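You operate a simulated robot arm through the tools that you are given. There is no shell and no other tool. Be economical: measure what you need, move in short steps, check, and stop when the job is done.

The job below is to be done with a simulated two-armed robot. You get a single attempt, and the scene is never put back.

## Task
On the door side of the bed, fold the towel in half and then in half again.

It is judged by the outcome, as a careful person would: the job done as asked, and still so three seconds after it is handed in. It fails if anything else is knocked over, pushed out of place, dropped, spilled or broken. Flat cloth is picked up by pressing the open fingertips on it (5 to 10 N) and closing them slowly along it; thin cloth reads only 2 to 8 mm in the jaws.

## Robot
Two 7-joint arms with two-finger parallel grippers on one trunk, on a base that drives. Base frame: it is fixed to the floor where the robot stands at the start and does not move with it; the origin is under the middle of the robot, x ahead of it, y to its left, z up. Units: cm, rad, N and s.
The left shoulder is at the start at [7, 13.4, 100.1], the right one opposite. Places, roughly: door side of the bed [50, -20, 70]. Payload 1.57 kg a hand.
Tool frame (each hand has its own): the origin (TCP) lies between the finger pads and is the grasp point; the fingertips stand 3 cm ahead of it; z points along the fingers, y is the line along which they close. Largest opening 8 cm; finger width 1.7, thickness 1.2; the body of the gripper, 4 by 8.2 cm, starts 8 cm behind the TCP.
Orientation is told as [roll, pitch, yaw] about the base's x, y, z axes, in that order, counted from this pose: with the fingers straight down and closing along the base's y, the tool's x points along the base's -x, its y along +y and its z along -z.

## Interface
- The arms move only by the tool arm_command. It takes "left_targets", "right_targets" or both (then of equal length, played together; a hand with none holds still); each is a list of rows, each an object of numbers (a shift or turn left out is 0, a gripper value left out holds the last): "dx", "dy", "dz": the shift along the base's x, y, z in cm; "rx", "ry", "rz": the turn, a rotation vector about the base's x, y, z in rad; "grip": the opening, from 0 (shut) to 1 (fully open). In form: [{"dx": .., "dy": .., "dz": .., "rx": .., "ry": .., "rz": .., "grip": ..}, ...]. A call has 1 to 12 rows; each row shifts and turns the commanded pose from where the row before left it. Each row takes 0.2 s and may step no farther than 5 cm and 0.15 rad from the row before; otherwise, or with a gripper value out of range, the whole call is refused. Where a pose cannot be reached the arm comes as near as it can. A force on the tool above 40 N (or 10 N above the force at the start of the call, whichever is more), or a blocked arm, ends the call early, and 0.2 s more pass. Each finger travels about 15.3 cm/s and halts on what it meets, pressing with about 39 N; the grip force reading is that of the motor and also rises with nothing between the fingers. The clock runs only during rows and for 0.2 s after the last one: add rows that do not move to give the fingers time. The reply holds the time, the measured pose of the TCP, the force on the tool along the base axes, the opening and the grip force, in the units named above and with some noise, with the torque about the TCP (base axes, N m) and any sound that the robot's microphone picked up.
- Cameras (640 x 400 px; columns grow to the right, rows downward): "scene" is now at [12.41, 0.18, 120.61]; the picture's right is [0.01, -1.00, 0.00], its down [-0.79, -0.01, -0.61] and it looks along [0.61, 0.00, -0.79] (base axes); focal length 285 px, centre (320, 200). "left" rides on the left gripper at [7.2, 0.7, -12.2] in its tool frame; the picture's right is [-0.09, 1.00, 0.00], its down [-0.84, -0.08, -0.54] and it looks along [-0.54, -0.05, 0.84] (tool axes); focal length 238 px, centre (320, 200). "right" rides on the right gripper at [7.2, -0.7, -12.2] in its tool frame; the picture's right is [0.09, 1.00, 0.00], its down [-0.84, 0.08, -0.54] and it looks along [-0.54, 0.05, 0.84] (tool axes); focal length 238 px, centre (320, 200). There is no depth. A picture from a camera that has moved, and an enlarged one, comes with that camera's place and axes in the base frame and with its lens.
- get_image(camera): a new picture of that camera. It takes no simulated time.
- lift_body(by): slides the trunk up (or, below 0, down) by that many cm; the arms and the scene camera ride with it, the base frame stays. It gives what a move gives, with no picture.
- roll_base(legs): drives the robot by 1 to 6 legs, each [ahead, left, turn to the left] in cm, cm and rad, along the robot's own axes; the way and the turn of a leg run together, so that a leg with both is an arc; at most 150 cm and 3.142 rad a leg. The arms and the cameras ride along, it lands a little off, and it stops where it bumps. It gives what a move gives.
- turn_head(pan, tilt): turns the head with the scene camera to pan (to the left, within 1.501 rad either way) and tilt (down, from -0.506 to 1.204), counted from straight ahead of the robot. It gives what a move gives.
- enlarge(camera, box): a new picture of the part [left, top, right, bottom] of that camera's present view, enlarged. It takes no simulated time.
- job_done(): hands the job in; it is judged then, once.

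Go step by step. Nothing tells you exact positions but the pictures and the camera data: compare them with the known pose of the tool, close in by small moves and look again before you grip or let go. The budget is 120 turns and 88 pictures, counting those below and the enlarged ones. Unless the task says otherwise, let go and move clear before handing in, and close with one line.

The tools are called by a JSON object that holds its "op" and its "data". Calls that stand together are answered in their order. arm_command: Moves the arms, as the interface text tells. Its arguments: {"type":"object","properties":{"left_targets":{"type":"array","items":{"type":"object","properties":{"dx":{"type":"number"},"dy":{"type":"number"},"dz":{"type":"number"},"rx":{"type":"number"},"ry":{"type":"number"},"rz":{"type":"number"},"grip":{"type":"number"}}}},"right_targets":{"type":"array","items":{"type":"object","properties":{"dx":{"type":"number"},"dy":{"type":"number"},"dz":{"type":"number"},"rx":{"type":"number"},"ry":{"type":"number"},"rz":{"type":"number"},"grip":{"type":"number"}}}}},"required":[]} The other tools are called the same way: lift_body (by) slides the trunk up or down; roll_base (legs) drives the base; turn_head (pan, tilt) turns the head that bears the scene camera; get_image (camera) takes a picture; enlarge (camera, box) takes an enlarged picture of a part of a camera's view; job_done () hands the job in.

At the start:

```text
time: 0.0
left_eef_pos: [40.91, 18.63, 88.52]
left_tool_rot: [0.001, 0.001, 0.002]
left_ft_force: [0.6, 0.3, 0.3]
left_moment: [0.02, 0.0, 0.02]
left_finger_gap: 8.0
left_gripper_force: 0.1
right_eef_pos: [42.26, -15.49, 86.11]
right_tool_rot: [-0.001, 0.0, 0.001]
right_ft_force: [0.5, 0.3, 0.5]
right_moment: [0.01, 0.02, 0.0]
right_finger_gap: 8.01
right_gripper_force: 0.0
trunk travel left (down, up): [-57.5, 36.5]
robot x, y, heading: [0.13, 0.18, -0.004]
head pan, tilt: [0.007, 0.909]
```

scene: 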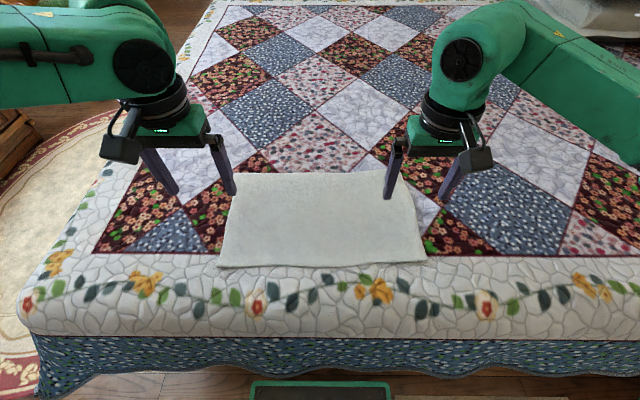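
right: 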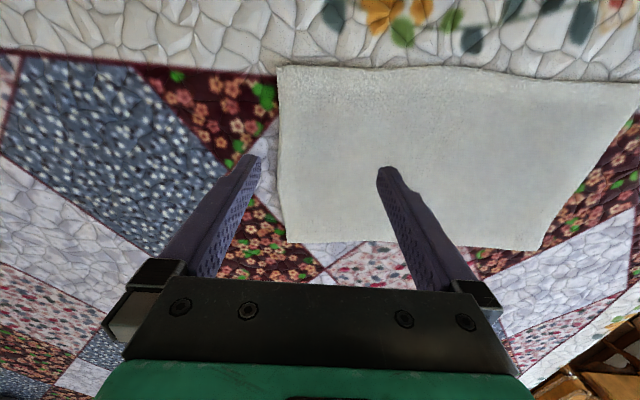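
left: 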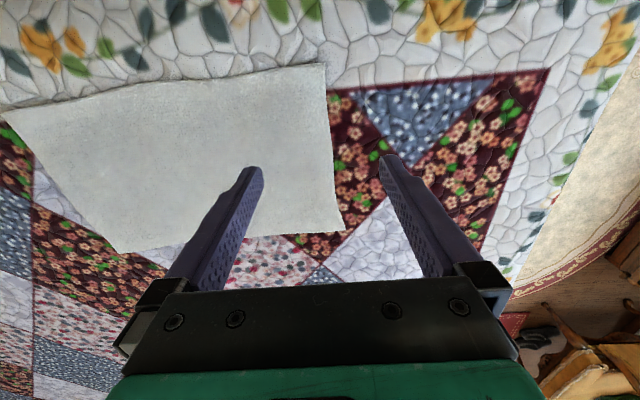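

I see a pale towel lying flat on the bed, roughly x 38–65, y −23 to +22. I'll check its edges in close-up and try a small drive forward to make the far corners reachable.

{"op": "enlarge", "data": {"camera": "scene", "box": [200, 140, 450, 296]}}

{"op": "turn_head", "data": {"pan": -0.5, "tilt": 1.2}}

{"op": "get_image", "data": {"camera": "scene"}}

```text
2.56 times, centred on (325, 218) of scene
camera zoom: at [12.41, 0.18, 120.61], right [0.01, -1.0, 0.0], down [-0.79, -0.01, -0.61], along [0.61, 0.0, -0.79], focal length 730 px, centre (307, 154)
```

zoom: 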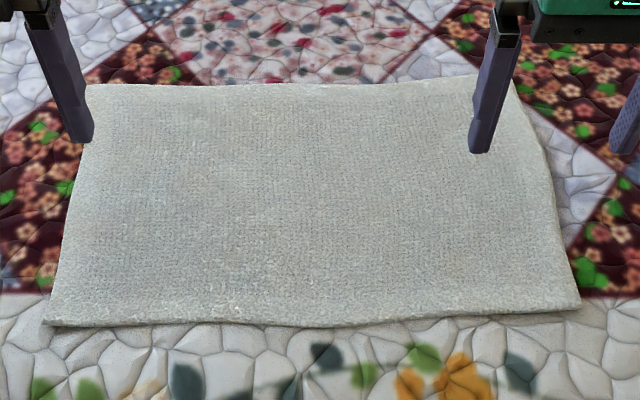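

```text
time: 0.9
left_eef_pos: [40.94, 18.6, 88.44]
left_tool_rot: [0.0, 0.0, 0.002]
left_ft_force: [-0.8, -0.1, 0.0]
left_moment: [0.01, 0.0, 0.0]
left_finger_gap: 7.99
left_gripper_force: 0.0
right_eef_pos: [42.26, -15.5, 86.05]
right_tool_rot: [0.0, 0.0, 0.001]
right_ft_force: [0.2, 0.1, -0.2]
right_moment: [0.0, -0.02, 0.0]
right_finger_gap: 8.0
right_gripper_force: 0.0
trunk travel left (down, up): [-57.5, 36.5]
robot x, y, heading: [-0.03, 0.21, -0.003]
head pan, tilt: [-0.499, 1.201]
```

```text
83 pictures are left
camera scene: at [9.83, -2.54, 118.7], right [-0.48, -0.88, 0.0], down [-0.82, 0.45, -0.36], along [0.32, -0.17, -0.93], focal length 285 px, centre (320, 200)
```

scene: 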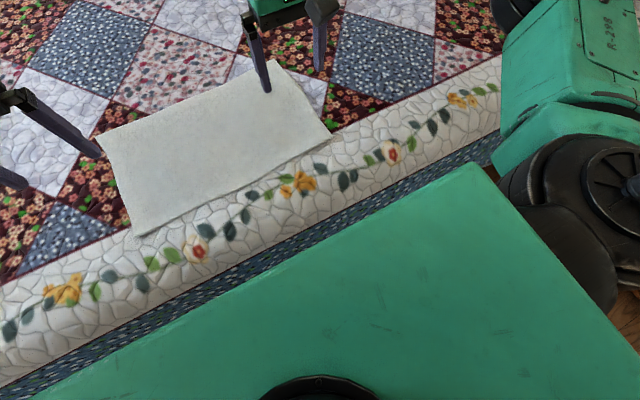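

The base already stands nearly against the bed, so I won't drive; I'll tilt the hands forward to reach the far corners. First I'll bring both hands above the far corners and look.

{"op": "turn_head", "data": {"pan": 0, "tilt": 0.85}}

{"op": "arm_command", "data": {"left_targets": [{"dx": 4, "ry": -0.1}, {"dx": 4, "ry": -0.1}, {"dx": 4, "ry": -0.1, "dz": -3}, {"dx": 4, "dz": -4}, {"dx": 3, "dz": -4}, {}], "right_targets": [{"dx": 4, "dy": -1, "ry": -0.1}, {"dx": 4, "dy": -1, "ry": -0.1}, {"dx": 4, "dy": -1, "ry": -0.1, "dz": -1}, {"dx": 3, "dy": -1, "dz": -4}, {"dx": 3, "dy": -0.5, "dz": -4}, {}]}}

{"op": "get_image", "data": {"camera": "scene"}}

{"op": "get_image", "data": {"camera": "left"}}

{"op": "get_image", "data": {"camera": "right"}}

```text
time: 1.9
left_eef_pos: [40.88, 18.66, 88.5]
left_tool_rot: [0.001, 0.0, 0.003]
left_ft_force: [0.7, 0.0, -0.3]
left_moment: [-0.01, -0.02, -0.02]
left_finger_gap: 8.01
left_gripper_force: 0.1
right_eef_pos: [42.24, -15.34, 86.09]
right_tool_rot: [-0.001, 0.0, 0.0]
right_ft_force: [-0.1, 0.4, 0.3]
right_moment: [0.04, 0.04, 0.02]
right_finger_gap: 7.99
right_gripper_force: 0.0
trunk travel left (down, up): [-57.5, 36.5]
robot x, y, heading: [0.12, -0.09, -0.002]
head pan, tilt: [0.0, 0.85]
```

```text
refused: row 4 steps farther than a row can; nothing moved
```

```text
82 pictures are left
camera scene: at [12.72, 0.12, 121.07], right [0.0, -1.0, 0.0], down [-0.75, 0.0, -0.66], along [0.66, 0.0, -0.75], focal length 285 px, centre (320, 200)
```

scene: 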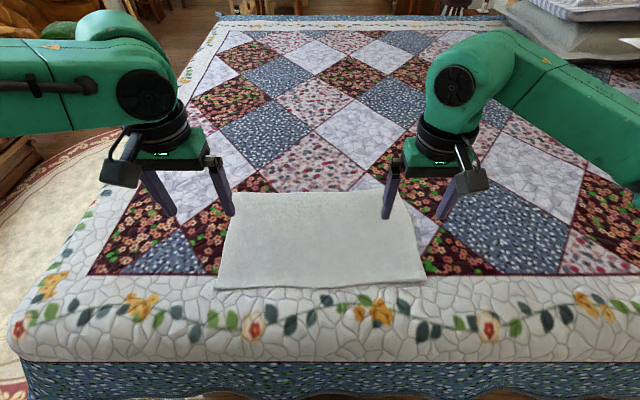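

```text
81 pictures are left
camera left: at [33.73, 19.32, 100.61], right [0.09, 1.0, 0.0], down [0.84, -0.08, 0.54], along [0.54, -0.05, -0.84], focal length 238 px, centre (320, 200)
```

left: 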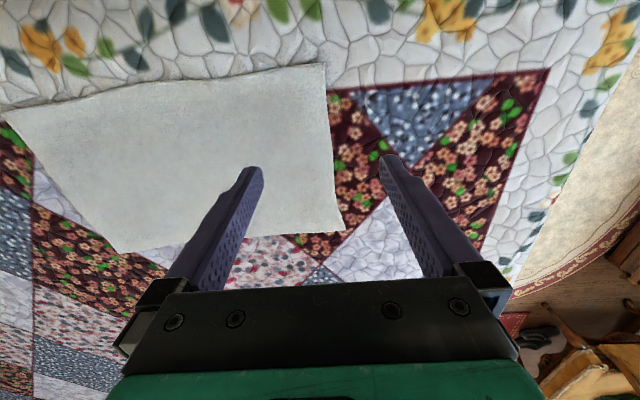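

```text
80 pictures are left
camera right: at [34.99, -16.24, 98.27], right [-0.09, 1.0, 0.0], down [0.84, 0.08, 0.54], along [0.54, 0.05, -0.84], focal length 238 px, centre (320, 200)
```

right: 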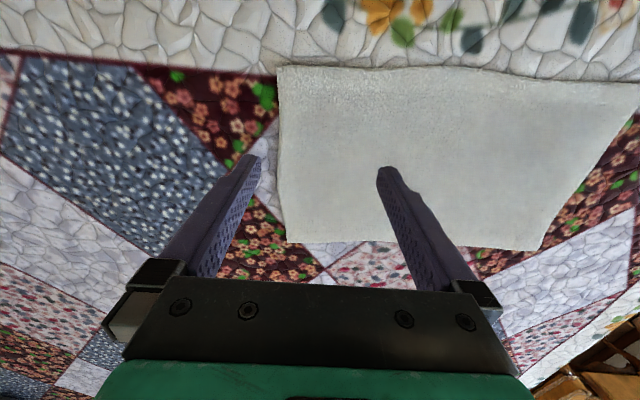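

Far corners are about (63.5, 22) and (64.5, −21), near ones about (36.5, 20.5) and (38, −21.5). The move was refused for step size; I'll resend with smaller rows.

{"op": "arm_command", "data": {"left_targets": [{"dx": 3, "ry": -0.1}, {"dx": 3, "ry": -0.1}, {"dx": 3, "ry": -0.1, "dz": -2}, {"dx": 3, "dz": -3}, {"dx": 3, "dz": -3}, {"dx": 3, "dz": -3}, {"dx": 1, "dz": -1}, {}], "right_targets": [{"dx": 3, "dy": -1, "ry": -0.1}, {"dx": 3, "dy": -1, "ry": -0.1}, {"dx": 3, "dy": -0.5, "ry": -0.1, "dz": -1}, {"dx": 3, "dz": -3}, {"dx": 3, "dz": -3}, {"dx": 3, "dz": -3}, {}, {}]}}

{"op": "get_image", "data": {"camera": "scene"}}

{"op": "get_image", "data": {"camera": "left"}}

{"op": "get_image", "data": {"camera": "right"}}

```text
time: 3.7
left_eef_pos: [59.09, 19.09, 76.93]
left_tool_rot: [-0.002, -0.302, 0.002]
left_ft_force: [0.6, -0.9, 0.4]
left_moment: [-0.01, 0.01, -0.02]
left_finger_gap: 8.0
left_gripper_force: 0.1
left hand out of reach, approached as far as the arm can: row 7
right_eef_pos: [60.37, -17.89, 76.42]
right_tool_rot: [0.0, -0.298, -0.001]
right_ft_force: [0.5, -0.2, -0.1]
right_moment: [0.02, 0.0, 0.03]
right_finger_gap: 7.99
right_gripper_force: 0.1
trunk travel left (down, up): [-57.5, 36.5]
robot x, y, heading: [0.26, -0.21, 0.001]
head pan, tilt: [0.0, 0.85]
```

```text
79 pictures are left
camera scene: at [12.8, 0.14, 121.06], right [0.0, -1.0, 0.0], down [-0.75, 0.0, -0.66], along [0.66, 0.0, -0.75], focal length 285 px, centre (320, 200)
```

scene: 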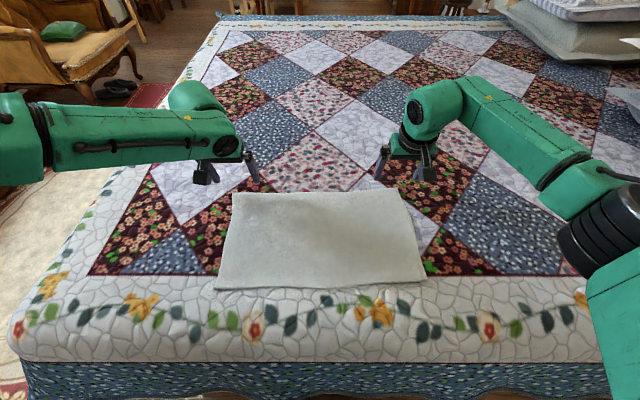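

```text
78 pictures are left
camera left: at [48.59, 19.87, 86.25], right [0.09, 1.0, 0.03], down [0.64, -0.08, 0.77], along [0.76, -0.05, -0.64], focal length 238 px, centre (320, 200)
```

left: 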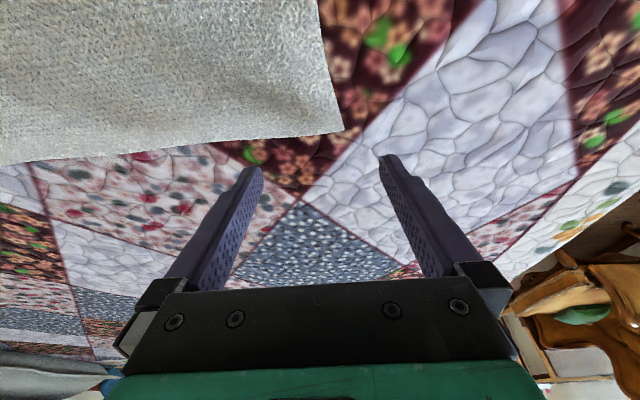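

```text
77 pictures are left
camera right: at [49.92, -18.67, 85.96], right [-0.09, 1.0, -0.03], down [0.64, 0.08, 0.76], along [0.76, 0.05, -0.64], focal length 238 px, centre (320, 200)
```

right: 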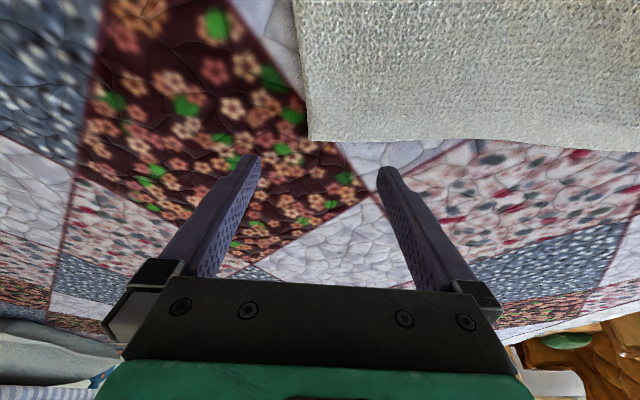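

The hands are just short of the far corners at shoulder height 100; lowering the trunk gives more reach. I'll lower it 6 cm, lift the hands back a little, lower again.

{"op": "lift_body", "data": {"by": -6}}

{"op": "arm_command", "data": {"left_targets": [{"dz": 3}, {"dz": 3, "grip": 0.5}, {}], "right_targets": [{"dz": 3}, {"dz": 3, "grip": 0.5}, {}]}}

{"op": "lift_body", "data": {"by": -5}}

```text
time: 4.5
left_eef_pos: [59.25, 18.86, 73.16]
left_tool_rot: [-0.009, -0.333, 0.006]
left_ft_force: [-6.5, 1.3, 15.9]
left_moment: [-0.63, 0.14, -0.25]
left_finger_gap: 7.8
left_gripper_force: 0.0
right_eef_pos: [60.49, -17.76, 73.21]
right_tool_rot: [0.019, -0.334, -0.011]
right_ft_force: [-7.2, -1.8, 17.5]
right_moment: [0.68, 0.18, 0.32]
right_finger_gap: 7.8
right_gripper_force: 0.0
trunk travel left (down, up): [-52.5, 41.5]
robot x, y, heading: [-0.26, -0.26, -0.001]
head pan, tilt: [0.0, 0.85]
stopped: the force on the tool passed its limit (the readings are from after the stop); the commanded pose is now the measured one
```

```text
time: 5.3
left_eef_pos: [59.6, 19.11, 78.61]
left_tool_rot: [-0.007, -0.32, 0.005]
left_ft_force: [-0.5, -0.5, 0.1]
left_moment: [-0.01, 0.01, 0.01]
left_finger_gap: 4.01
left_gripper_force: 0.1
right_eef_pos: [60.98, -17.77, 78.46]
right_tool_rot: [0.013, -0.323, -0.008]
right_ft_force: [0.4, 0.0, -0.5]
right_moment: [-0.02, -0.03, 0.0]
right_finger_gap: 3.99
right_gripper_force: 0.0
trunk travel left (down, up): [-52.5, 41.5]
robot x, y, heading: [0.23, -0.23, 0.0]
head pan, tilt: [0.0, 0.85]
```

```text
time: 6.2
left_eef_pos: [59.6, 18.93, 73.64]
left_tool_rot: [-0.007, -0.322, 0.006]
left_ft_force: [0.0, -0.4, 0.1]
left_moment: [0.0, 0.02, -0.01]
left_finger_gap: 4.0
left_gripper_force: 0.0
right_eef_pos: [60.92, -17.79, 73.43]
right_tool_rot: [0.015, -0.325, -0.008]
right_ft_force: [1.5, 0.2, 1.0]
right_moment: [0.0, -0.07, -0.03]
right_finger_gap: 4.0
right_gripper_force: 0.1
trunk travel left (down, up): [-47.5, 46.5]
robot x, y, heading: [-0.36, 0.2, 0.001]
head pan, tilt: [0.0, 0.85]
```

Contact shows the bed top is at z≈70.3, so the towel's corners recompute to about FL (59.6, 21.2), FR (61, −19.5), NL (35.5, 19.4), NR (37, −20.3). I'll move in above the far corners and look.

{"op": "arm_command", "data": {"left_targets": [{"dx": -2.5, "dy": -0.8, "dz": 1}, {}], "right_targets": [{"dx": -2.6, "dy": 1, "dz": 1}, {}]}}

{"op": "get_image", "data": {"camera": "scene"}}

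{"op": "get_image", "data": {"camera": "left"}}

{"op": "get_image", "data": {"camera": "right"}}

```text
time: 6.8
left_eef_pos: [56.98, 18.05, 74.64]
left_tool_rot: [-0.007, -0.318, 0.006]
left_ft_force: [-0.4, 0.0, 0.0]
left_moment: [-0.02, 0.02, -0.01]
left_finger_gap: 3.98
left_gripper_force: 0.0
right_eef_pos: [58.25, -16.67, 74.39]
right_tool_rot: [0.013, -0.323, -0.01]
right_ft_force: [-0.7, 0.1, -0.5]
right_moment: [0.0, 0.01, -0.01]
right_finger_gap: 4.0
right_gripper_force: 0.1
trunk travel left (down, up): [-47.5, 46.5]
robot x, y, heading: [0.07, 0.06, 0.003]
head pan, tilt: [0.0, 0.85]
```

```text
76 pictures are left
camera scene: at [12.89, 0.13, 111.03], right [0.0, -1.0, 0.0], down [-0.75, 0.0, -0.66], along [0.66, 0.0, -0.75], focal length 285 px, centre (320, 200)
```

scene: 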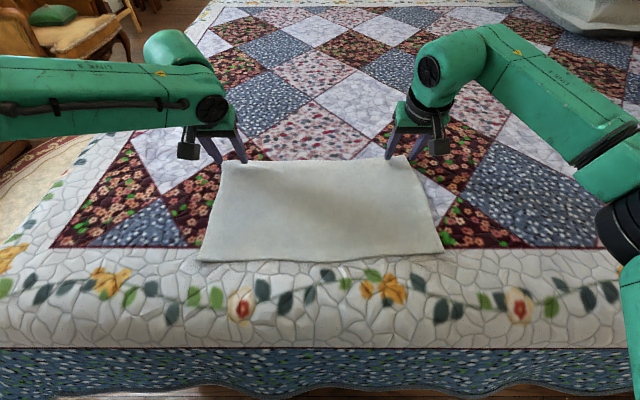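

```text
75 pictures are left
camera left: at [46.29, 18.85, 83.79], right [0.08, 1.0, 0.02], down [0.62, -0.07, 0.78], along [0.78, -0.05, -0.63], focal length 238 px, centre (320, 200)
```

left: 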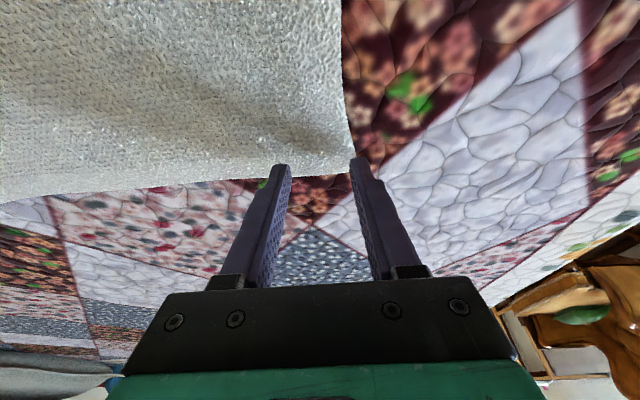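

```text
74 pictures are left
camera right: at [47.61, -17.63, 83.63], right [-0.08, 1.0, -0.02], down [0.62, 0.06, 0.78], along [0.78, 0.05, -0.63], focal length 238 px, centre (320, 200)
```

right: 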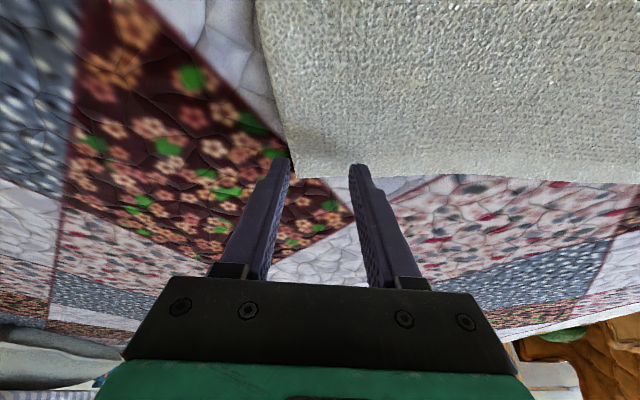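

The tips are about 2 cm inside the far edge, but the outer fingers are at the side edges. I'll shift both inward slightly and press down gently.

{"op": "arm_command", "data": {"left_targets": [{"dy": -1.2}, {"dz": -0.8}, {"dz": -0.6}, {}], "right_targets": [{"dy": 2, "dx": 0.3}, {"dz": -0.7}, {"dz": -0.5}, {}]}}

```text
time: 7.8
left_eef_pos: [56.9, 16.86, 73.36]
left_tool_rot: [-0.008, -0.327, 0.007]
left_ft_force: [3.0, -0.6, 6.2]
left_moment: [0.03, -0.12, -0.01]
left_finger_gap: 4.01
left_gripper_force: 0.0
right_eef_pos: [58.4, -14.63, 73.46]
right_tool_rot: [0.015, -0.33, -0.012]
right_ft_force: [6.1, -1.3, 11.5]
right_moment: [-0.23, -0.19, 0.11]
right_finger_gap: 4.01
right_gripper_force: 0.1
trunk travel left (down, up): [-47.5, 46.5]
robot x, y, heading: [0.18, 0.01, 0.002]
head pan, tilt: [0.0, 0.85]
```

Both hands press with about 6 and 11 N. Now close slowly.

{"op": "arm_command", "data": {"left_targets": [{"grip": 0.45}, {"grip": 0.4}, {"grip": 0.35}, {"grip": 0.3}, {"grip": 0.25}, {"grip": 0.2}, {"grip": 0.15}, {"grip": 0.1}, {"grip": 0.05}, {"grip": 0}, {}], "right_targets": [{"grip": 0.45, "dz": 0.1}, {"grip": 0.4}, {"grip": 0.35}, {"grip": 0.3}, {"grip": 0.25}, {"grip": 0.2}, {"grip": 0.15}, {"grip": 0.1}, {"grip": 0.05}, {"grip": 0}, {}]}}

{"op": "get_image", "data": {"camera": "left"}}

{"op": "get_image", "data": {"camera": "right"}}

```text
time: 10.2
left_eef_pos: [56.91, 16.87, 73.44]
left_tool_rot: [-0.007, -0.325, 0.006]
left_ft_force: [-1.9, -3.0, 8.2]
left_moment: [-0.08, 0.04, 0.02]
left_finger_gap: 0.41
left_gripper_force: 24.5
right_eef_pos: [58.29, -14.82, 73.33]
right_tool_rot: [0.015, -0.327, -0.01]
right_ft_force: [-0.8, 0.2, 3.5]
right_moment: [0.01, 0.0, 0.01]
right_finger_gap: 0.01
right_gripper_force: 21.1
trunk travel left (down, up): [-47.5, 46.5]
robot x, y, heading: [0.22, 0.21, 0.002]
head pan, tilt: [0.0, 0.85]
```

```text
73 pictures are left
camera left: at [46.08, 17.62, 82.56], right [0.08, 1.0, 0.02], down [0.62, -0.07, 0.78], along [0.78, -0.05, -0.62], focal length 238 px, centre (320, 200)
```

left: 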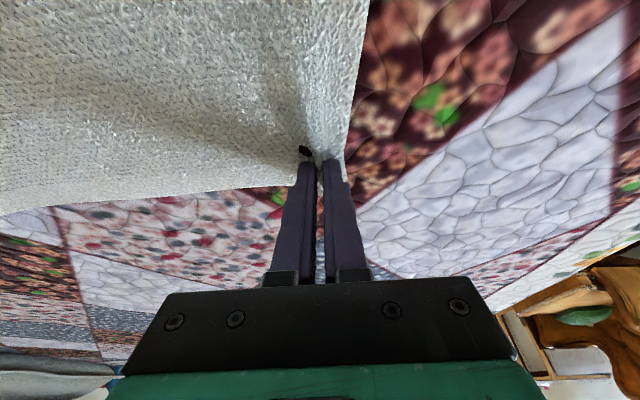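

```text
72 pictures are left
camera right: at [47.6, -15.63, 82.66], right [-0.08, 1.0, -0.02], down [0.62, 0.06, 0.78], along [0.78, 0.05, -0.62], focal length 238 px, centre (320, 200)
```

right: 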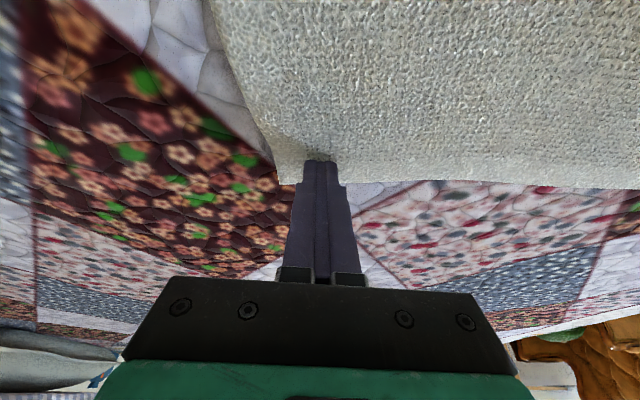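

Left hand holds the cloth (4 mm); the right one slipped off it. I'll retry the right with firmer pressing.

{"op": "arm_command", "data": {"right_targets": [{"dz": 1}, {"grip": 0.5, "dy": 0.4, "dx": -0.3}, {}, {"dz": -0.8}, {"dz": -0.4}, {"dz": -0.1}, {}]}}

```text
time: 11.8
left_eef_pos: [56.69, 16.74, 73.44]
left_tool_rot: [-0.007, -0.323, 0.006]
left_ft_force: [2.7, -0.9, 4.7]
left_moment: [-0.06, -0.11, -0.04]
left_finger_gap: 0.44
left_gripper_force: 25.1
right_eef_pos: [58.1, -14.49, 73.35]
right_tool_rot: [0.017, -0.331, -0.01]
right_ft_force: [0.1, -3.3, 17.4]
right_moment: [-0.31, -0.02, 0.03]
right_finger_gap: 3.99
right_gripper_force: 0.1
trunk travel left (down, up): [-47.5, 46.5]
robot x, y, heading: [0.24, 0.22, -0.01]
head pan, tilt: [0.0, 0.85]
```

Pressing at 17 N; ease a touch, then close.

{"op": "arm_command", "data": {"right_targets": [{"grip": 0.45, "dz": 0.1}, {"grip": 0.4, "dz": 0.05}, {"grip": 0.35}, {"grip": 0.3}, {"grip": 0.25}, {"grip": 0.2, "dz": -0.05}, {"grip": 0.15}, {"grip": 0.1, "dz": -0.05}, {"grip": 0.05}, {"grip": 0}, {}]}}

{"op": "get_image", "data": {"camera": "right"}}

```text
time: 14.2
left_eef_pos: [56.75, 16.82, 73.43]
left_tool_rot: [-0.009, -0.325, 0.007]
left_ft_force: [1.4, -6.9, 3.7]
left_moment: [-0.25, -0.05, -0.03]
left_finger_gap: 0.43
left_gripper_force: 25.0
right_eef_pos: [58.17, -14.28, 73.37]
right_tool_rot: [0.017, -0.328, -0.008]
right_ft_force: [-0.7, 7.2, 16.1]
right_moment: [0.2, -0.03, 0.04]
right_finger_gap: 0.48
right_gripper_force: 25.5
trunk travel left (down, up): [-47.5, 46.5]
robot x, y, heading: [-0.03, 0.06, -0.002]
head pan, tilt: [0.0, 0.85]
```

```text
71 pictures are left
camera right: at [47.27, -15.18, 82.56], right [-0.08, 1.0, -0.02], down [0.62, 0.06, 0.78], along [0.78, 0.06, -0.62], focal length 238 px, centre (320, 200)
```

right: 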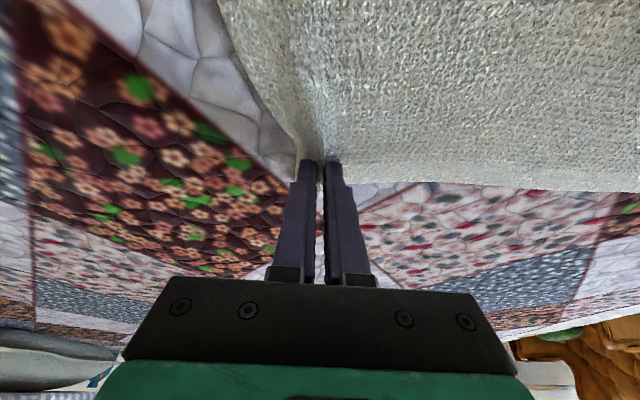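

Both corners are held. I'll lift them along an arc while tilting the fingers further forward so the cloth edge turns over properly.

{"op": "arm_command", "data": {"left_targets": [{"dz": 2, "ry": -0.1}, {"dz": 2, "ry": -0.1, "dx": -0.5}, {"dz": 2, "ry": -0.1, "dx": -1}, {"dz": 1, "ry": -0.1, "dx": -1.5}, {"dz": 1, "ry": -0.1, "dx": -2}, {"dz": 0, "ry": -0.1, "dx": -2}, {"ry": -0.1, "dx": -1}, {}], "right_targets": [{"dz": 2, "ry": -0.1}, {"dz": 2, "ry": -0.1, "dx": -0.5}, {"dz": 2, "ry": -0.1, "dx": -1}, {"dz": 1, "ry": -0.1, "dx": -1.5}, {"dz": 1, "ry": -0.1, "dx": -2}, {"dz": 0, "ry": -0.1, "dx": -2}, {"ry": -0.1, "dx": -1}, {}]}}

{"op": "get_image", "data": {"camera": "scene"}}

```text
time: 16.0
left_eef_pos: [49.19, 16.94, 81.24]
left_tool_rot: [-0.019, -1.016, 0.012]
left_ft_force: [0.3, -7.9, -0.2]
left_moment: [-0.18, -0.01, -0.21]
left_finger_gap: 0.4
left_gripper_force: 24.7
left hand out of reach, approached as far as the arm can: row 7
right_eef_pos: [50.48, -14.23, 81.17]
right_tool_rot: [0.026, -1.025, -0.015]
right_ft_force: [-0.6, 9.0, 0.4]
right_moment: [0.17, 0.04, 0.18]
right_finger_gap: 0.42
right_gripper_force: 25.1
trunk travel left (down, up): [-47.5, 46.5]
robot x, y, heading: [-0.3, 0.15, -0.004]
head pan, tilt: [0.0, 0.85]
```

```text
70 pictures are left
camera scene: at [12.8, 0.27, 111.04], right [0.0, -1.0, 0.0], down [-0.75, 0.0, -0.66], along [0.66, 0.0, -0.75], focal length 285 px, centre (320, 200)
```

scene: 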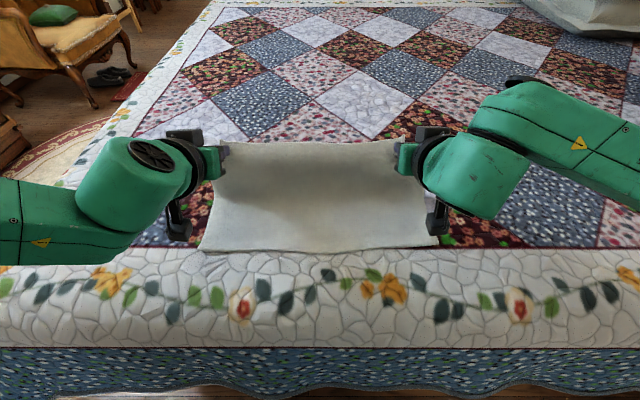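

The cloth is raised and taut between the hands. I'll drive the base back to carry the edge toward the near edge, lowering in between.

{"op": "roll_base", "data": {"legs": [[-7, 0, 0]]}}

{"op": "arm_command", "data": {"left_targets": [{"dz": -1.5}, {"dz": -1.5}, {}], "right_targets": [{"dz": -1.5}, {"dz": -1.5}, {}]}}

{"op": "get_image", "data": {"camera": "scene"}}

```text
time: 17.0
left_eef_pos: [42.11, 16.79, 81.35]
left_tool_rot: [-0.015, -1.015, 0.009]
left_ft_force: [0.0, -8.4, 0.5]
left_moment: [-0.16, 0.02, -0.17]
left_finger_gap: 0.41
left_gripper_force: 24.6
right_eef_pos: [43.27, -14.4, 81.15]
right_tool_rot: [0.026, -1.027, -0.017]
right_ft_force: [0.1, 8.6, 1.2]
right_moment: [0.18, 0.03, 0.18]
right_finger_gap: 0.44
right_gripper_force: 25.0
trunk travel left (down, up): [-47.5, 46.5]
robot x, y, heading: [-6.87, -0.13, -0.005]
head pan, tilt: [0.0, 0.85]
```

```text
time: 17.8
left_eef_pos: [42.13, 16.86, 78.42]
left_tool_rot: [-0.015, -1.016, 0.008]
left_ft_force: [0.5, -8.8, 0.5]
left_moment: [-0.22, 0.03, -0.21]
left_finger_gap: 0.4
left_gripper_force: 25.4
right_eef_pos: [43.27, -14.37, 78.04]
right_tool_rot: [0.027, -1.024, -0.015]
right_ft_force: [0.1, 8.6, -0.1]
right_moment: [0.15, 0.01, 0.2]
right_finger_gap: 0.42
right_gripper_force: 25.0
trunk travel left (down, up): [-47.5, 46.5]
robot x, y, heading: [-6.79, -0.13, -0.002]
head pan, tilt: [0.0, 0.85]
```

```text
69 pictures are left
camera scene: at [5.72, 0.1, 111.05], right [0.0, -1.0, 0.0], down [-0.75, 0.0, -0.66], along [0.66, 0.0, -0.75], focal length 285 px, centre (320, 200)
```

scene: 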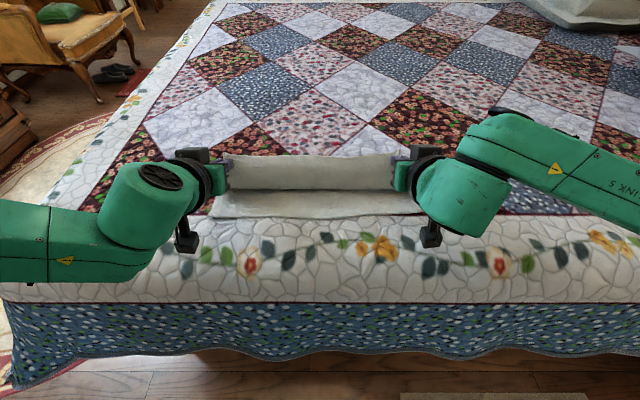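

The edge is coming over nicely. Continue back 7 cm, then lower to just above the near edge.

{"op": "roll_base", "data": {"legs": [[-7, 0, 0]]}}

{"op": "arm_command", "data": {"left_targets": [{"dz": -1.5, "dy": -0.8}, {"dz": -1.5}, {"dz": -0.5}, {}], "right_targets": [{"dz": -1.5, "dy": -0.8}, {"dz": -1.5}, {"dz": -0.2}, {}]}}

{"op": "get_image", "data": {"camera": "scene"}}

{"op": "get_image", "data": {"camera": "left"}}

{"op": "get_image", "data": {"camera": "right"}}

```text
time: 18.8
left_eef_pos: [35.15, 16.85, 78.4]
left_tool_rot: [-0.017, -1.016, 0.009]
left_ft_force: [0.1, -9.8, 0.0]
left_moment: [-0.24, -0.02, -0.21]
left_finger_gap: 0.42
left_gripper_force: 24.9
right_eef_pos: [36.29, -14.42, 78.13]
right_tool_rot: [0.028, -1.027, -0.019]
right_ft_force: [-1.2, 8.5, 0.4]
right_moment: [0.18, -0.03, 0.2]
right_finger_gap: 0.43
right_gripper_force: 24.9
trunk travel left (down, up): [-47.5, 46.5]
robot x, y, heading: [-14.15, -0.13, 0.006]
head pan, tilt: [0.0, 0.85]
```

```text
time: 19.8
left_eef_pos: [35.11, 16.09, 74.89]
left_tool_rot: [-0.016, -1.016, 0.008]
left_ft_force: [0.9, -9.4, 0.4]
left_moment: [-0.2, -0.01, -0.18]
left_finger_gap: 0.41
left_gripper_force: 25.2
right_eef_pos: [36.22, -15.22, 74.84]
right_tool_rot: [0.029, -1.025, -0.017]
right_ft_force: [-0.2, 9.3, 0.3]
right_moment: [0.18, 0.02, 0.2]
right_finger_gap: 0.45
right_gripper_force: 25.1
trunk travel left (down, up): [-47.5, 46.5]
robot x, y, heading: [-14.06, -0.17, -0.002]
head pan, tilt: [0.0, 0.85]
```

```text
68 pictures are left
camera scene: at [-1.34, 0.14, 111.05], right [0.0, -1.0, 0.0], down [-0.75, 0.0, -0.66], along [0.66, 0.0, -0.75], focal length 285 px, centre (320, 200)
```

scene: 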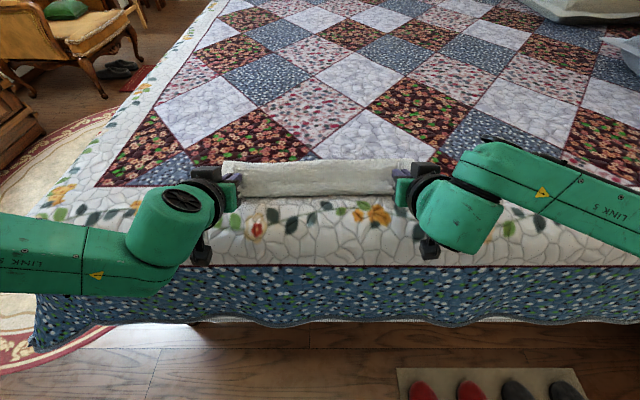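

```text
67 pictures are left
camera left: at [21.0, 16.9, 75.04], right [0.05, 1.0, 0.07], down [-0.02, -0.07, 1.0], along [1.0, -0.05, 0.02], focal length 238 px, centre (320, 200)
```

left: 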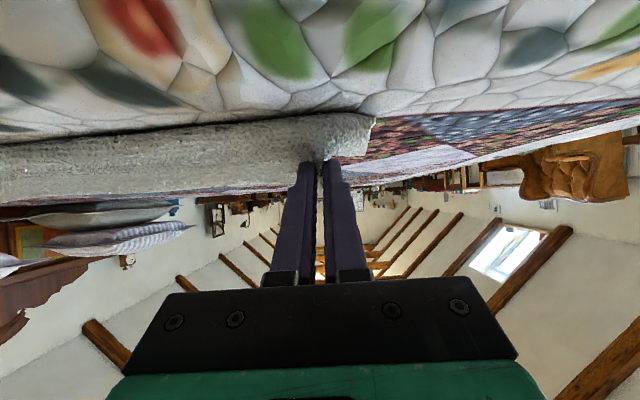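

```text
66 pictures are left
camera right: at [22.1, -16.08, 74.95], right [-0.05, 1.0, -0.06], down [-0.03, 0.06, 1.0], along [1.0, 0.06, 0.03], focal length 238 px, centre (320, 200)
```

right: 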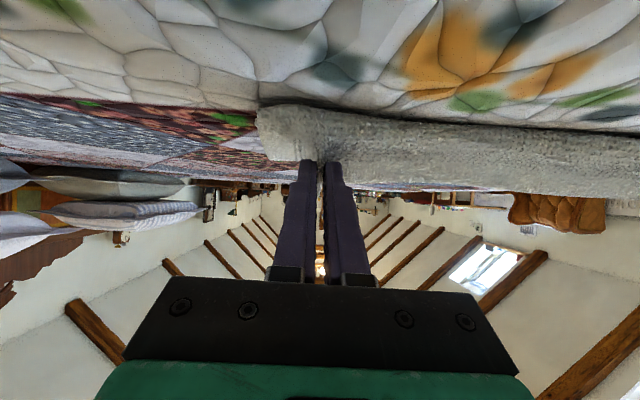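

The hands are just above the near edge. I'll take closer views to see how the edges align.

{"op": "enlarge", "data": {"camera": "scene", "box": [190, 130, 450, 260]}}

{"op": "enlarge", "data": {"camera": "left", "box": [160, 80, 440, 240]}}

```text
2.46 times, centred on (320, 195) of scene
camera zoom: at [-1.34, 0.14, 111.05], right [0.0, -1.0, 0.0], down [-0.75, 0.0, -0.66], along [0.66, 0.0, -0.75], focal length 702 px, centre (320, 212)
```

zoom: 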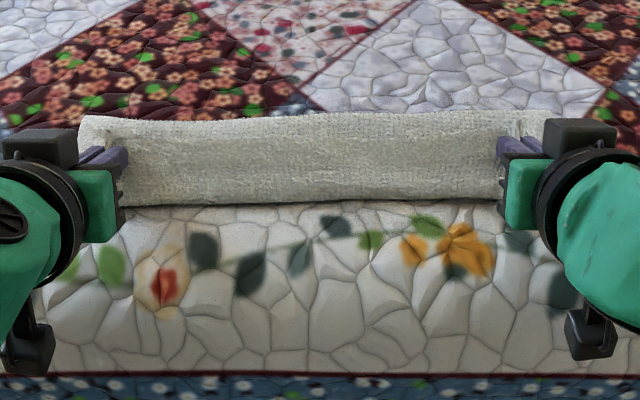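

```text
2.29 times, centred on (300, 160) of left
camera zoom: at [21.0, 16.9, 75.04], right [0.05, 1.0, 0.07], down [-0.02, -0.07, 1.0], along [1.0, -0.05, 0.02], focal length 545 px, centre (366, 291)
```

zoom: 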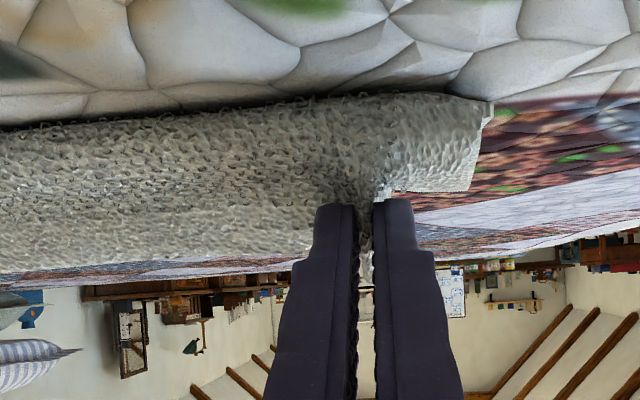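

The folded-over edge lines up with the near edge (x≈35.3) and its strip points toward the robot. Lower and release, retreating along the fingers.

{"op": "arm_command", "data": {"left_targets": [{"dz": -1}, {"dz": -0.7}, {}], "right_targets": [{"dz": -1}, {"dz": -0.7}, {}]}}

{"op": "enlarge", "data": {"camera": "left", "box": [160, 80, 440, 240]}}

{"op": "enlarge", "data": {"camera": "right", "box": [160, 80, 440, 240]}}

```text
time: 20.6
left_eef_pos: [35.12, 16.14, 73.35]
left_tool_rot: [-0.016, -1.018, 0.01]
left_ft_force: [0.8, -9.4, 5.7]
left_moment: [-0.26, -0.1, -0.26]
left_finger_gap: 0.42
left_gripper_force: 25.2
right_eef_pos: [36.37, -15.21, 73.33]
right_tool_rot: [0.027, -1.026, -0.016]
right_ft_force: [1.1, 10.9, 3.1]
right_moment: [0.19, -0.1, 0.25]
right_finger_gap: 0.46
right_gripper_force: 24.7
trunk travel left (down, up): [-47.5, 46.5]
robot x, y, heading: [-14.31, 0.15, 0.005]
head pan, tilt: [0.0, 0.85]
```

```text
2.29 times, centred on (300, 160) of left
camera zoom: at [20.96, 16.98, 73.44], right [0.05, 1.0, 0.07], down [-0.02, -0.07, 1.0], along [1.0, -0.05, 0.02], focal length 545 px, centre (366, 291)
```

zoom: 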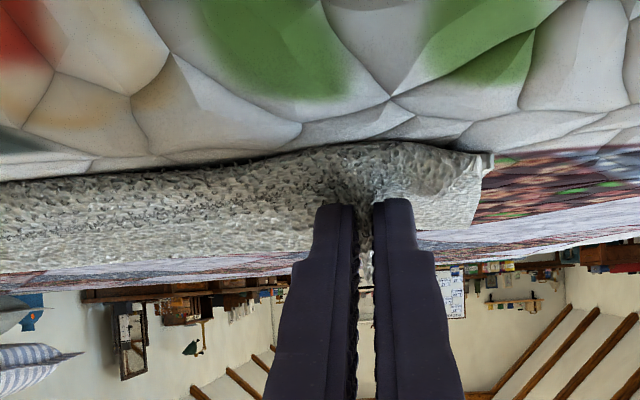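

```text
2.29 times, centred on (300, 160) of right
camera zoom: at [22.1, -16.07, 73.38], right [-0.05, 1.0, -0.06], down [-0.03, 0.06, 1.0], along [1.0, 0.06, 0.03], focal length 545 px, centre (366, 291)
```

zoom: 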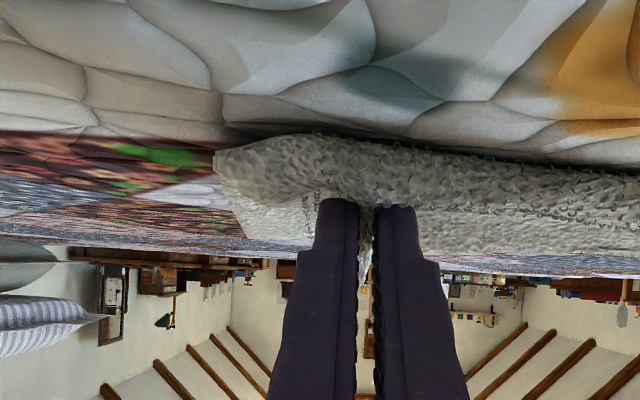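

Contact with the stack; now ease the tension, open a little and back off along the fingers.

{"op": "arm_command", "data": {"left_targets": [{"dy": -0.3}, {"grip": 0.1}, {"grip": 0.25}, {}, {"dx": -1, "dz": 0.6}, {"dx": -1.5, "dz": 0.9}, {"dx": -2, "dz": 1.2}, {"dx": -2, "dz": 1.5}, {}], "right_targets": [{"dy": 0.3}, {"grip": 0.1}, {"grip": 0.25}, {}, {"dx": -1, "dz": 0.6}, {"dx": -1.5, "dz": 0.9}, {"dx": -2, "dz": 1.2}, {"dx": -2, "dz": 1.5}, {}]}}

{"op": "get_image", "data": {"camera": "scene"}}

{"op": "get_image", "data": {"camera": "left"}}

{"op": "get_image", "data": {"camera": "right"}}

```text
time: 22.6
left_eef_pos: [33.76, 16.53, 75.5]
left_tool_rot: [-0.017, -1.015, 0.01]
left_ft_force: [0.1, 0.5, 0.6]
left_moment: [0.0, 0.0, -0.03]
left_finger_gap: 2.0
left_gripper_force: 0.2
left hand out of reach, approached as far as the arm can: row 6, 7, 8
right_eef_pos: [29.94, -14.94, 77.32]
right_tool_rot: [0.026, -1.026, -0.018]
right_ft_force: [-0.1, 0.4, 0.6]
right_moment: [0.0, 0.01, 0.0]
right_finger_gap: 2.02
right_gripper_force: 0.0
trunk travel left (down, up): [-47.5, 46.5]
robot x, y, heading: [-14.17, 0.22, 0.001]
head pan, tilt: [0.0, 0.85]
```

```text
61 pictures are left
camera scene: at [-1.29, 0.16, 111.04], right [0.0, -1.0, 0.0], down [-0.75, 0.0, -0.66], along [0.66, 0.0, -0.75], focal length 285 px, centre (320, 200)
```

scene: 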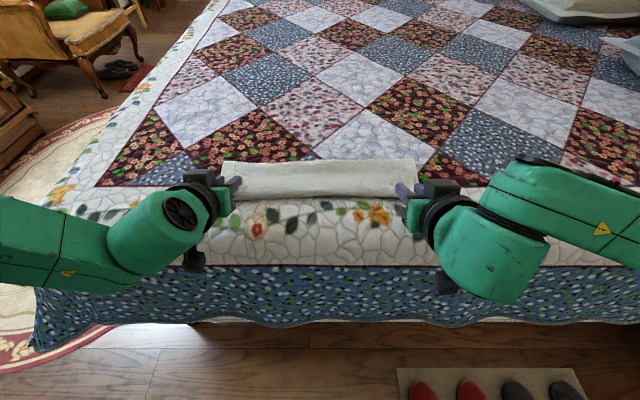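

```text
60 pictures are left
camera left: at [19.6, 17.3, 75.72], right [0.05, 1.0, 0.07], down [-0.02, -0.07, 1.0], along [1.0, -0.05, 0.02], focal length 238 px, centre (320, 200)
```

left: 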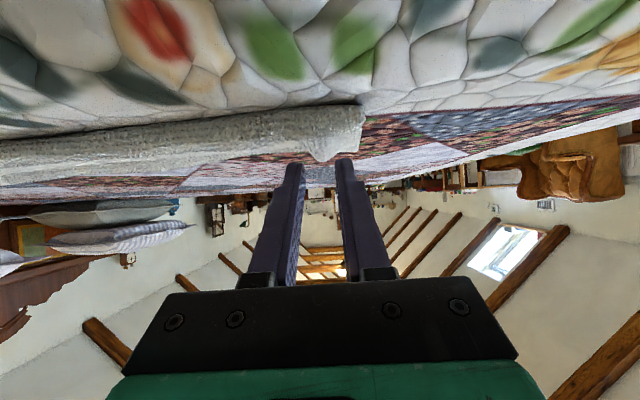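

```text
59 pictures are left
camera right: at [15.72, -15.8, 77.61], right [-0.05, 1.0, -0.06], down [-0.03, 0.06, 1.0], along [1.0, 0.05, 0.02], focal length 238 px, centre (320, 200)
```

right: 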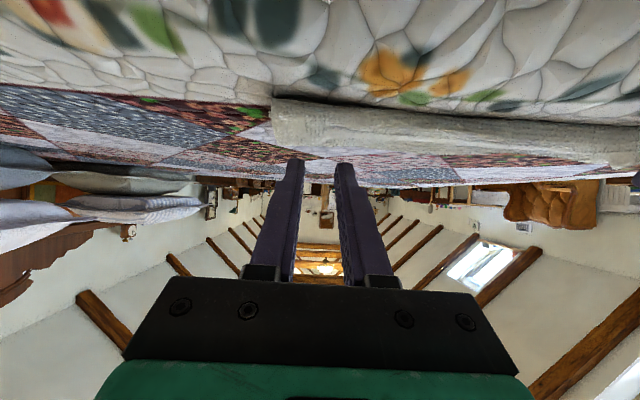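

Released cleanly and the first fold looks neat. I'll raise the hands, untilt them and look at the folded strip.

{"op": "arm_command", "data": {"left_targets": [{"dz": 3}, {"dz": 3}, {"dz": 3, "ry": 0.14}, {"dz": 2, "ry": 0.14}, {"ry": 0.14}, {"ry": 0.14}, {"ry": 0.14}, {"ry": 0.14}, {"ry": 0.14}, {"dy": 3}], "right_targets": [{"dz": 3}, {"dz": 3}, {"dz": 3, "ry": 0.14}, {"dz": 2, "ry": 0.14}, {"ry": 0.14}, {"ry": 0.14}, {"ry": 0.14}, {"ry": 0.14}, {"ry": 0.14}, {"dy": -3}]}}

{"op": "enlarge", "data": {"camera": "scene", "box": [190, 120, 450, 283]}}

```text
time: 24.8
left_eef_pos: [35.01, 19.53, 86.34]
left_tool_rot: [-0.008, -0.034, 0.005]
left_ft_force: [-0.2, 0.2, 0.4]
left_moment: [0.0, -0.01, 0.0]
left_finger_gap: 1.98
left_gripper_force: 0.0
left hand out of reach, approached as far as the arm can: row 1, 2
right_eef_pos: [29.67, -18.04, 88.41]
right_tool_rot: [0.016, -0.045, -0.01]
right_ft_force: [0.3, 1.0, 0.1]
right_moment: [0.04, 0.0, 0.01]
right_finger_gap: 2.03
right_gripper_force: 0.0
trunk travel left (down, up): [-47.5, 46.5]
robot x, y, heading: [-13.75, 0.02, -0.002]
head pan, tilt: [0.0, 0.85]
```

```text
2.45 times, centred on (320, 202) of scene
camera zoom: at [-1.5, 0.08, 111.08], right [0.0, -1.0, 0.0], down [-0.75, 0.0, -0.66], along [0.66, 0.0, -0.75], focal length 700 px, centre (320, 196)
```

zoom: 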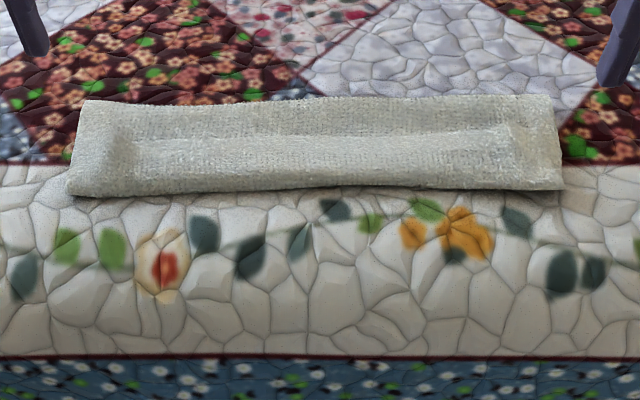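

The first fold is neat: a strip about x 34–45, y −19.5 to +20, two layers. Next I'll drive forward a bit, clear the right hand to the side, and bring the left hand to the left end, rolled so its outer finger goes outside the edge and takes both layers.

{"op": "roll_base", "data": {"legs": [[8, 0, 0]]}}

{"op": "arm_command", "data": {"left_targets": [{"dx": -1, "rx": -0.1}, {"dx": -2, "rx": -0.1, "dz": -2}, {"rx": -0.1, "dz": -3, "grip": 0.45}, {"dz": -2}, {}, {}], "right_targets": [{"dy": -4}, {"dy": -4}, {"dy": -4}, {"dy": -4}, {"dx": -3}, {}]}}

{"op": "get_image", "data": {"camera": "scene"}}

{"op": "get_image", "data": {"camera": "left"}}

```text
time: 25.9
left_eef_pos: [43.18, 19.34, 86.3]
left_tool_rot: [-0.007, -0.034, 0.003]
left_ft_force: [1.0, -0.4, 0.3]
left_moment: [0.01, 0.02, 0.01]
left_finger_gap: 2.01
left_gripper_force: 0.1
right_eef_pos: [37.72, -17.94, 88.24]
right_tool_rot: [0.012, -0.044, -0.011]
right_ft_force: [0.5, 0.1, 0.1]
right_moment: [0.0, 0.03, 0.02]
right_finger_gap: 1.99
right_gripper_force: 0.1
trunk travel left (down, up): [-47.5, 46.5]
robot x, y, heading: [-6.52, -0.04, 0.002]
head pan, tilt: [0.0, 0.85]
```

```text
time: 27.3
left_eef_pos: [40.11, 19.52, 79.18]
left_tool_rot: [-0.309, -0.031, 0.015]
left_ft_force: [0.1, -0.1, 0.6]
left_moment: [-0.03, -0.03, -0.01]
left_finger_gap: 3.61
left_gripper_force: 0.0
right_eef_pos: [34.62, -34.2, 88.15]
right_tool_rot: [0.012, -0.043, -0.01]
right_ft_force: [0.1, 0.9, -0.6]
right_moment: [0.01, 0.02, -0.01]
right_finger_gap: 2.0
right_gripper_force: 0.1
trunk travel left (down, up): [-47.5, 46.5]
robot x, y, heading: [-6.35, 0.25, -0.002]
head pan, tilt: [0.0, 0.85]
```

```text
57 pictures are left
camera scene: at [6.64, 0.1, 111.04], right [0.0, -1.0, 0.0], down [-0.75, 0.0, -0.66], along [0.66, 0.0, -0.75], focal length 285 px, centre (320, 200)
```

scene: 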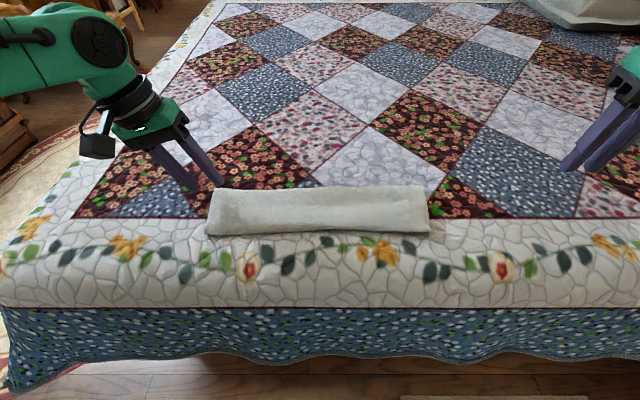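

```text
56 pictures are left
camera left: at [32.39, 23.87, 90.29], right [0.09, 0.95, -0.3], down [0.82, 0.1, 0.57], along [0.57, -0.29, -0.77], focal length 238 px, centre (320, 200)
```

left: 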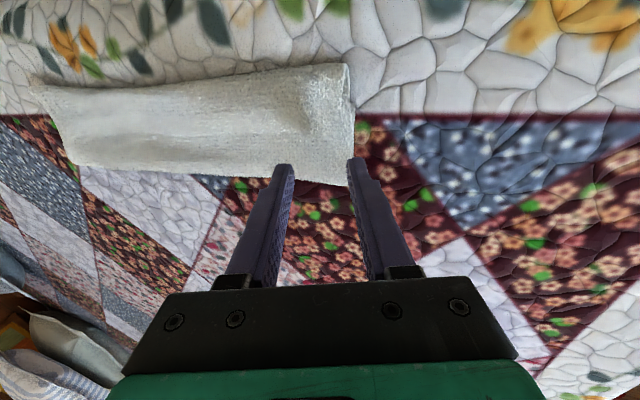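

The left end is at y≈19.9, mid-width x≈39.4. I'll lower so the outer finger comes down just outside the edge.

{"op": "arm_command", "data": {"left_targets": [{"dx": -0.7, "dy": 0.2, "grip": 0.56}, {"dz": -2}, {"dz": -1.5}, {"dz": -0.8}, {}]}}

{"op": "get_image", "data": {"camera": "left"}}

```text
time: 28.5
left_eef_pos: [39.41, 19.67, 74.92]
left_tool_rot: [-0.309, -0.032, 0.014]
left_ft_force: [1.0, 0.2, -0.5]
left_moment: [0.04, -0.02, 0.04]
left_finger_gap: 4.51
left_gripper_force: 0.0
right_eef_pos: [34.52, -34.2, 88.27]
right_tool_rot: [0.012, -0.044, -0.011]
right_ft_force: [0.1, 0.7, 0.4]
right_moment: [0.01, 0.0, 0.02]
right_finger_gap: 2.0
right_gripper_force: 0.0
trunk travel left (down, up): [-47.5, 46.5]
robot x, y, heading: [-6.56, 0.06, -0.0]
head pan, tilt: [0.0, 0.85]
```

```text
55 pictures are left
camera left: at [31.74, 23.89, 85.99], right [0.09, 0.95, -0.3], down [0.82, 0.1, 0.57], along [0.57, -0.29, -0.77], focal length 238 px, centre (320, 200)
```

left: 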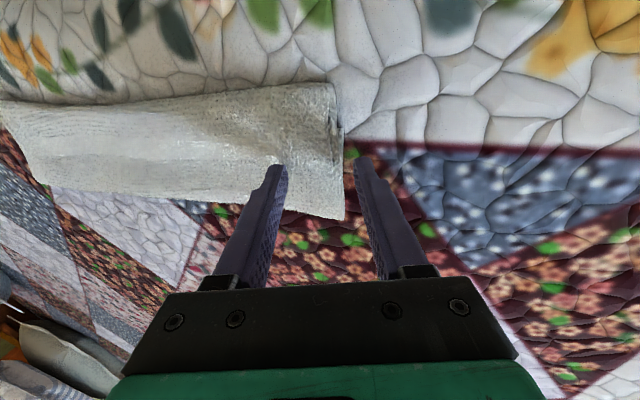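

Outer finger is just outside the edge, inner one over the towel. Lower to contact.

{"op": "arm_command", "data": {"left_targets": [{"dz": -0.5}, {"dz": -0.5}, {"dz": -0.2}, {}]}}

```text
time: 29.5
left_eef_pos: [39.39, 19.5, 73.86]
left_tool_rot: [-0.308, -0.034, 0.016]
left_ft_force: [1.0, 1.1, 5.9]
left_moment: [0.21, 0.01, -0.05]
left_finger_gap: 4.47
left_gripper_force: 0.0
right_eef_pos: [34.6, -34.17, 88.19]
right_tool_rot: [0.013, -0.046, -0.011]
right_ft_force: [0.2, 0.9, 0.4]
right_moment: [0.01, 0.01, 0.0]
right_finger_gap: 1.98
right_gripper_force: 0.1
trunk travel left (down, up): [-47.5, 46.5]
robot x, y, heading: [-6.23, 0.03, 0.0]
head pan, tilt: [0.0, 0.85]
```

The outer finger touches the bed at ~6 N. Close slowly while sinking slightly to keep it under the edge.

{"op": "arm_command", "data": {"left_targets": [{"grip": 0.5, "dz": -0.08}, {"grip": 0.45, "dz": -0.08}, {"grip": 0.4, "dz": -0.08}, {"grip": 0.35, "dz": -0.08}, {"grip": 0.3, "dz": -0.05}, {"grip": 0.25, "dz": -0.05}, {"grip": 0.2}, {"grip": 0.15}, {"grip": 0.1}, {"grip": 0.05}, {"grip": 0}, {}]}}

{"op": "get_image", "data": {"camera": "left"}}

```text
time: 30.7
left_eef_pos: [39.57, 19.84, 73.53]
left_tool_rot: [-0.302, -0.04, 0.016]
left_ft_force: [-3.5, 3.3, 6.9]
left_moment: [0.17, 0.18, 0.01]
left_finger_gap: 2.56
left_gripper_force: 1.1
right_eef_pos: [34.47, -34.16, 88.05]
right_tool_rot: [0.013, -0.044, -0.009]
right_ft_force: [0.4, -0.2, -0.5]
right_moment: [0.04, 0.03, 0.03]
right_finger_gap: 2.01
right_gripper_force: 0.1
trunk travel left (down, up): [-47.5, 46.5]
robot x, y, heading: [-6.25, 0.03, -0.004]
head pan, tilt: [0.0, 0.85]
stopped in row 5 (left hand): the force on the tool passed its limit (the readings are from after the stop); the commanded pose is now the measured one
```

```text
54 pictures are left
camera left: at [31.78, 24.04, 84.65], right [0.09, 0.95, -0.29], down [0.81, 0.1, 0.57], along [0.58, -0.29, -0.77], focal length 238 px, centre (320, 200)
```

left: 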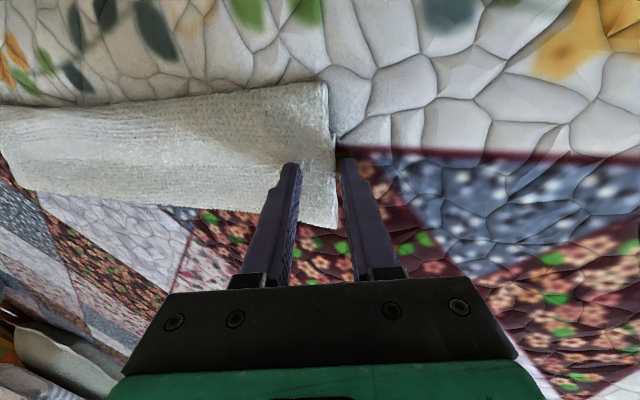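

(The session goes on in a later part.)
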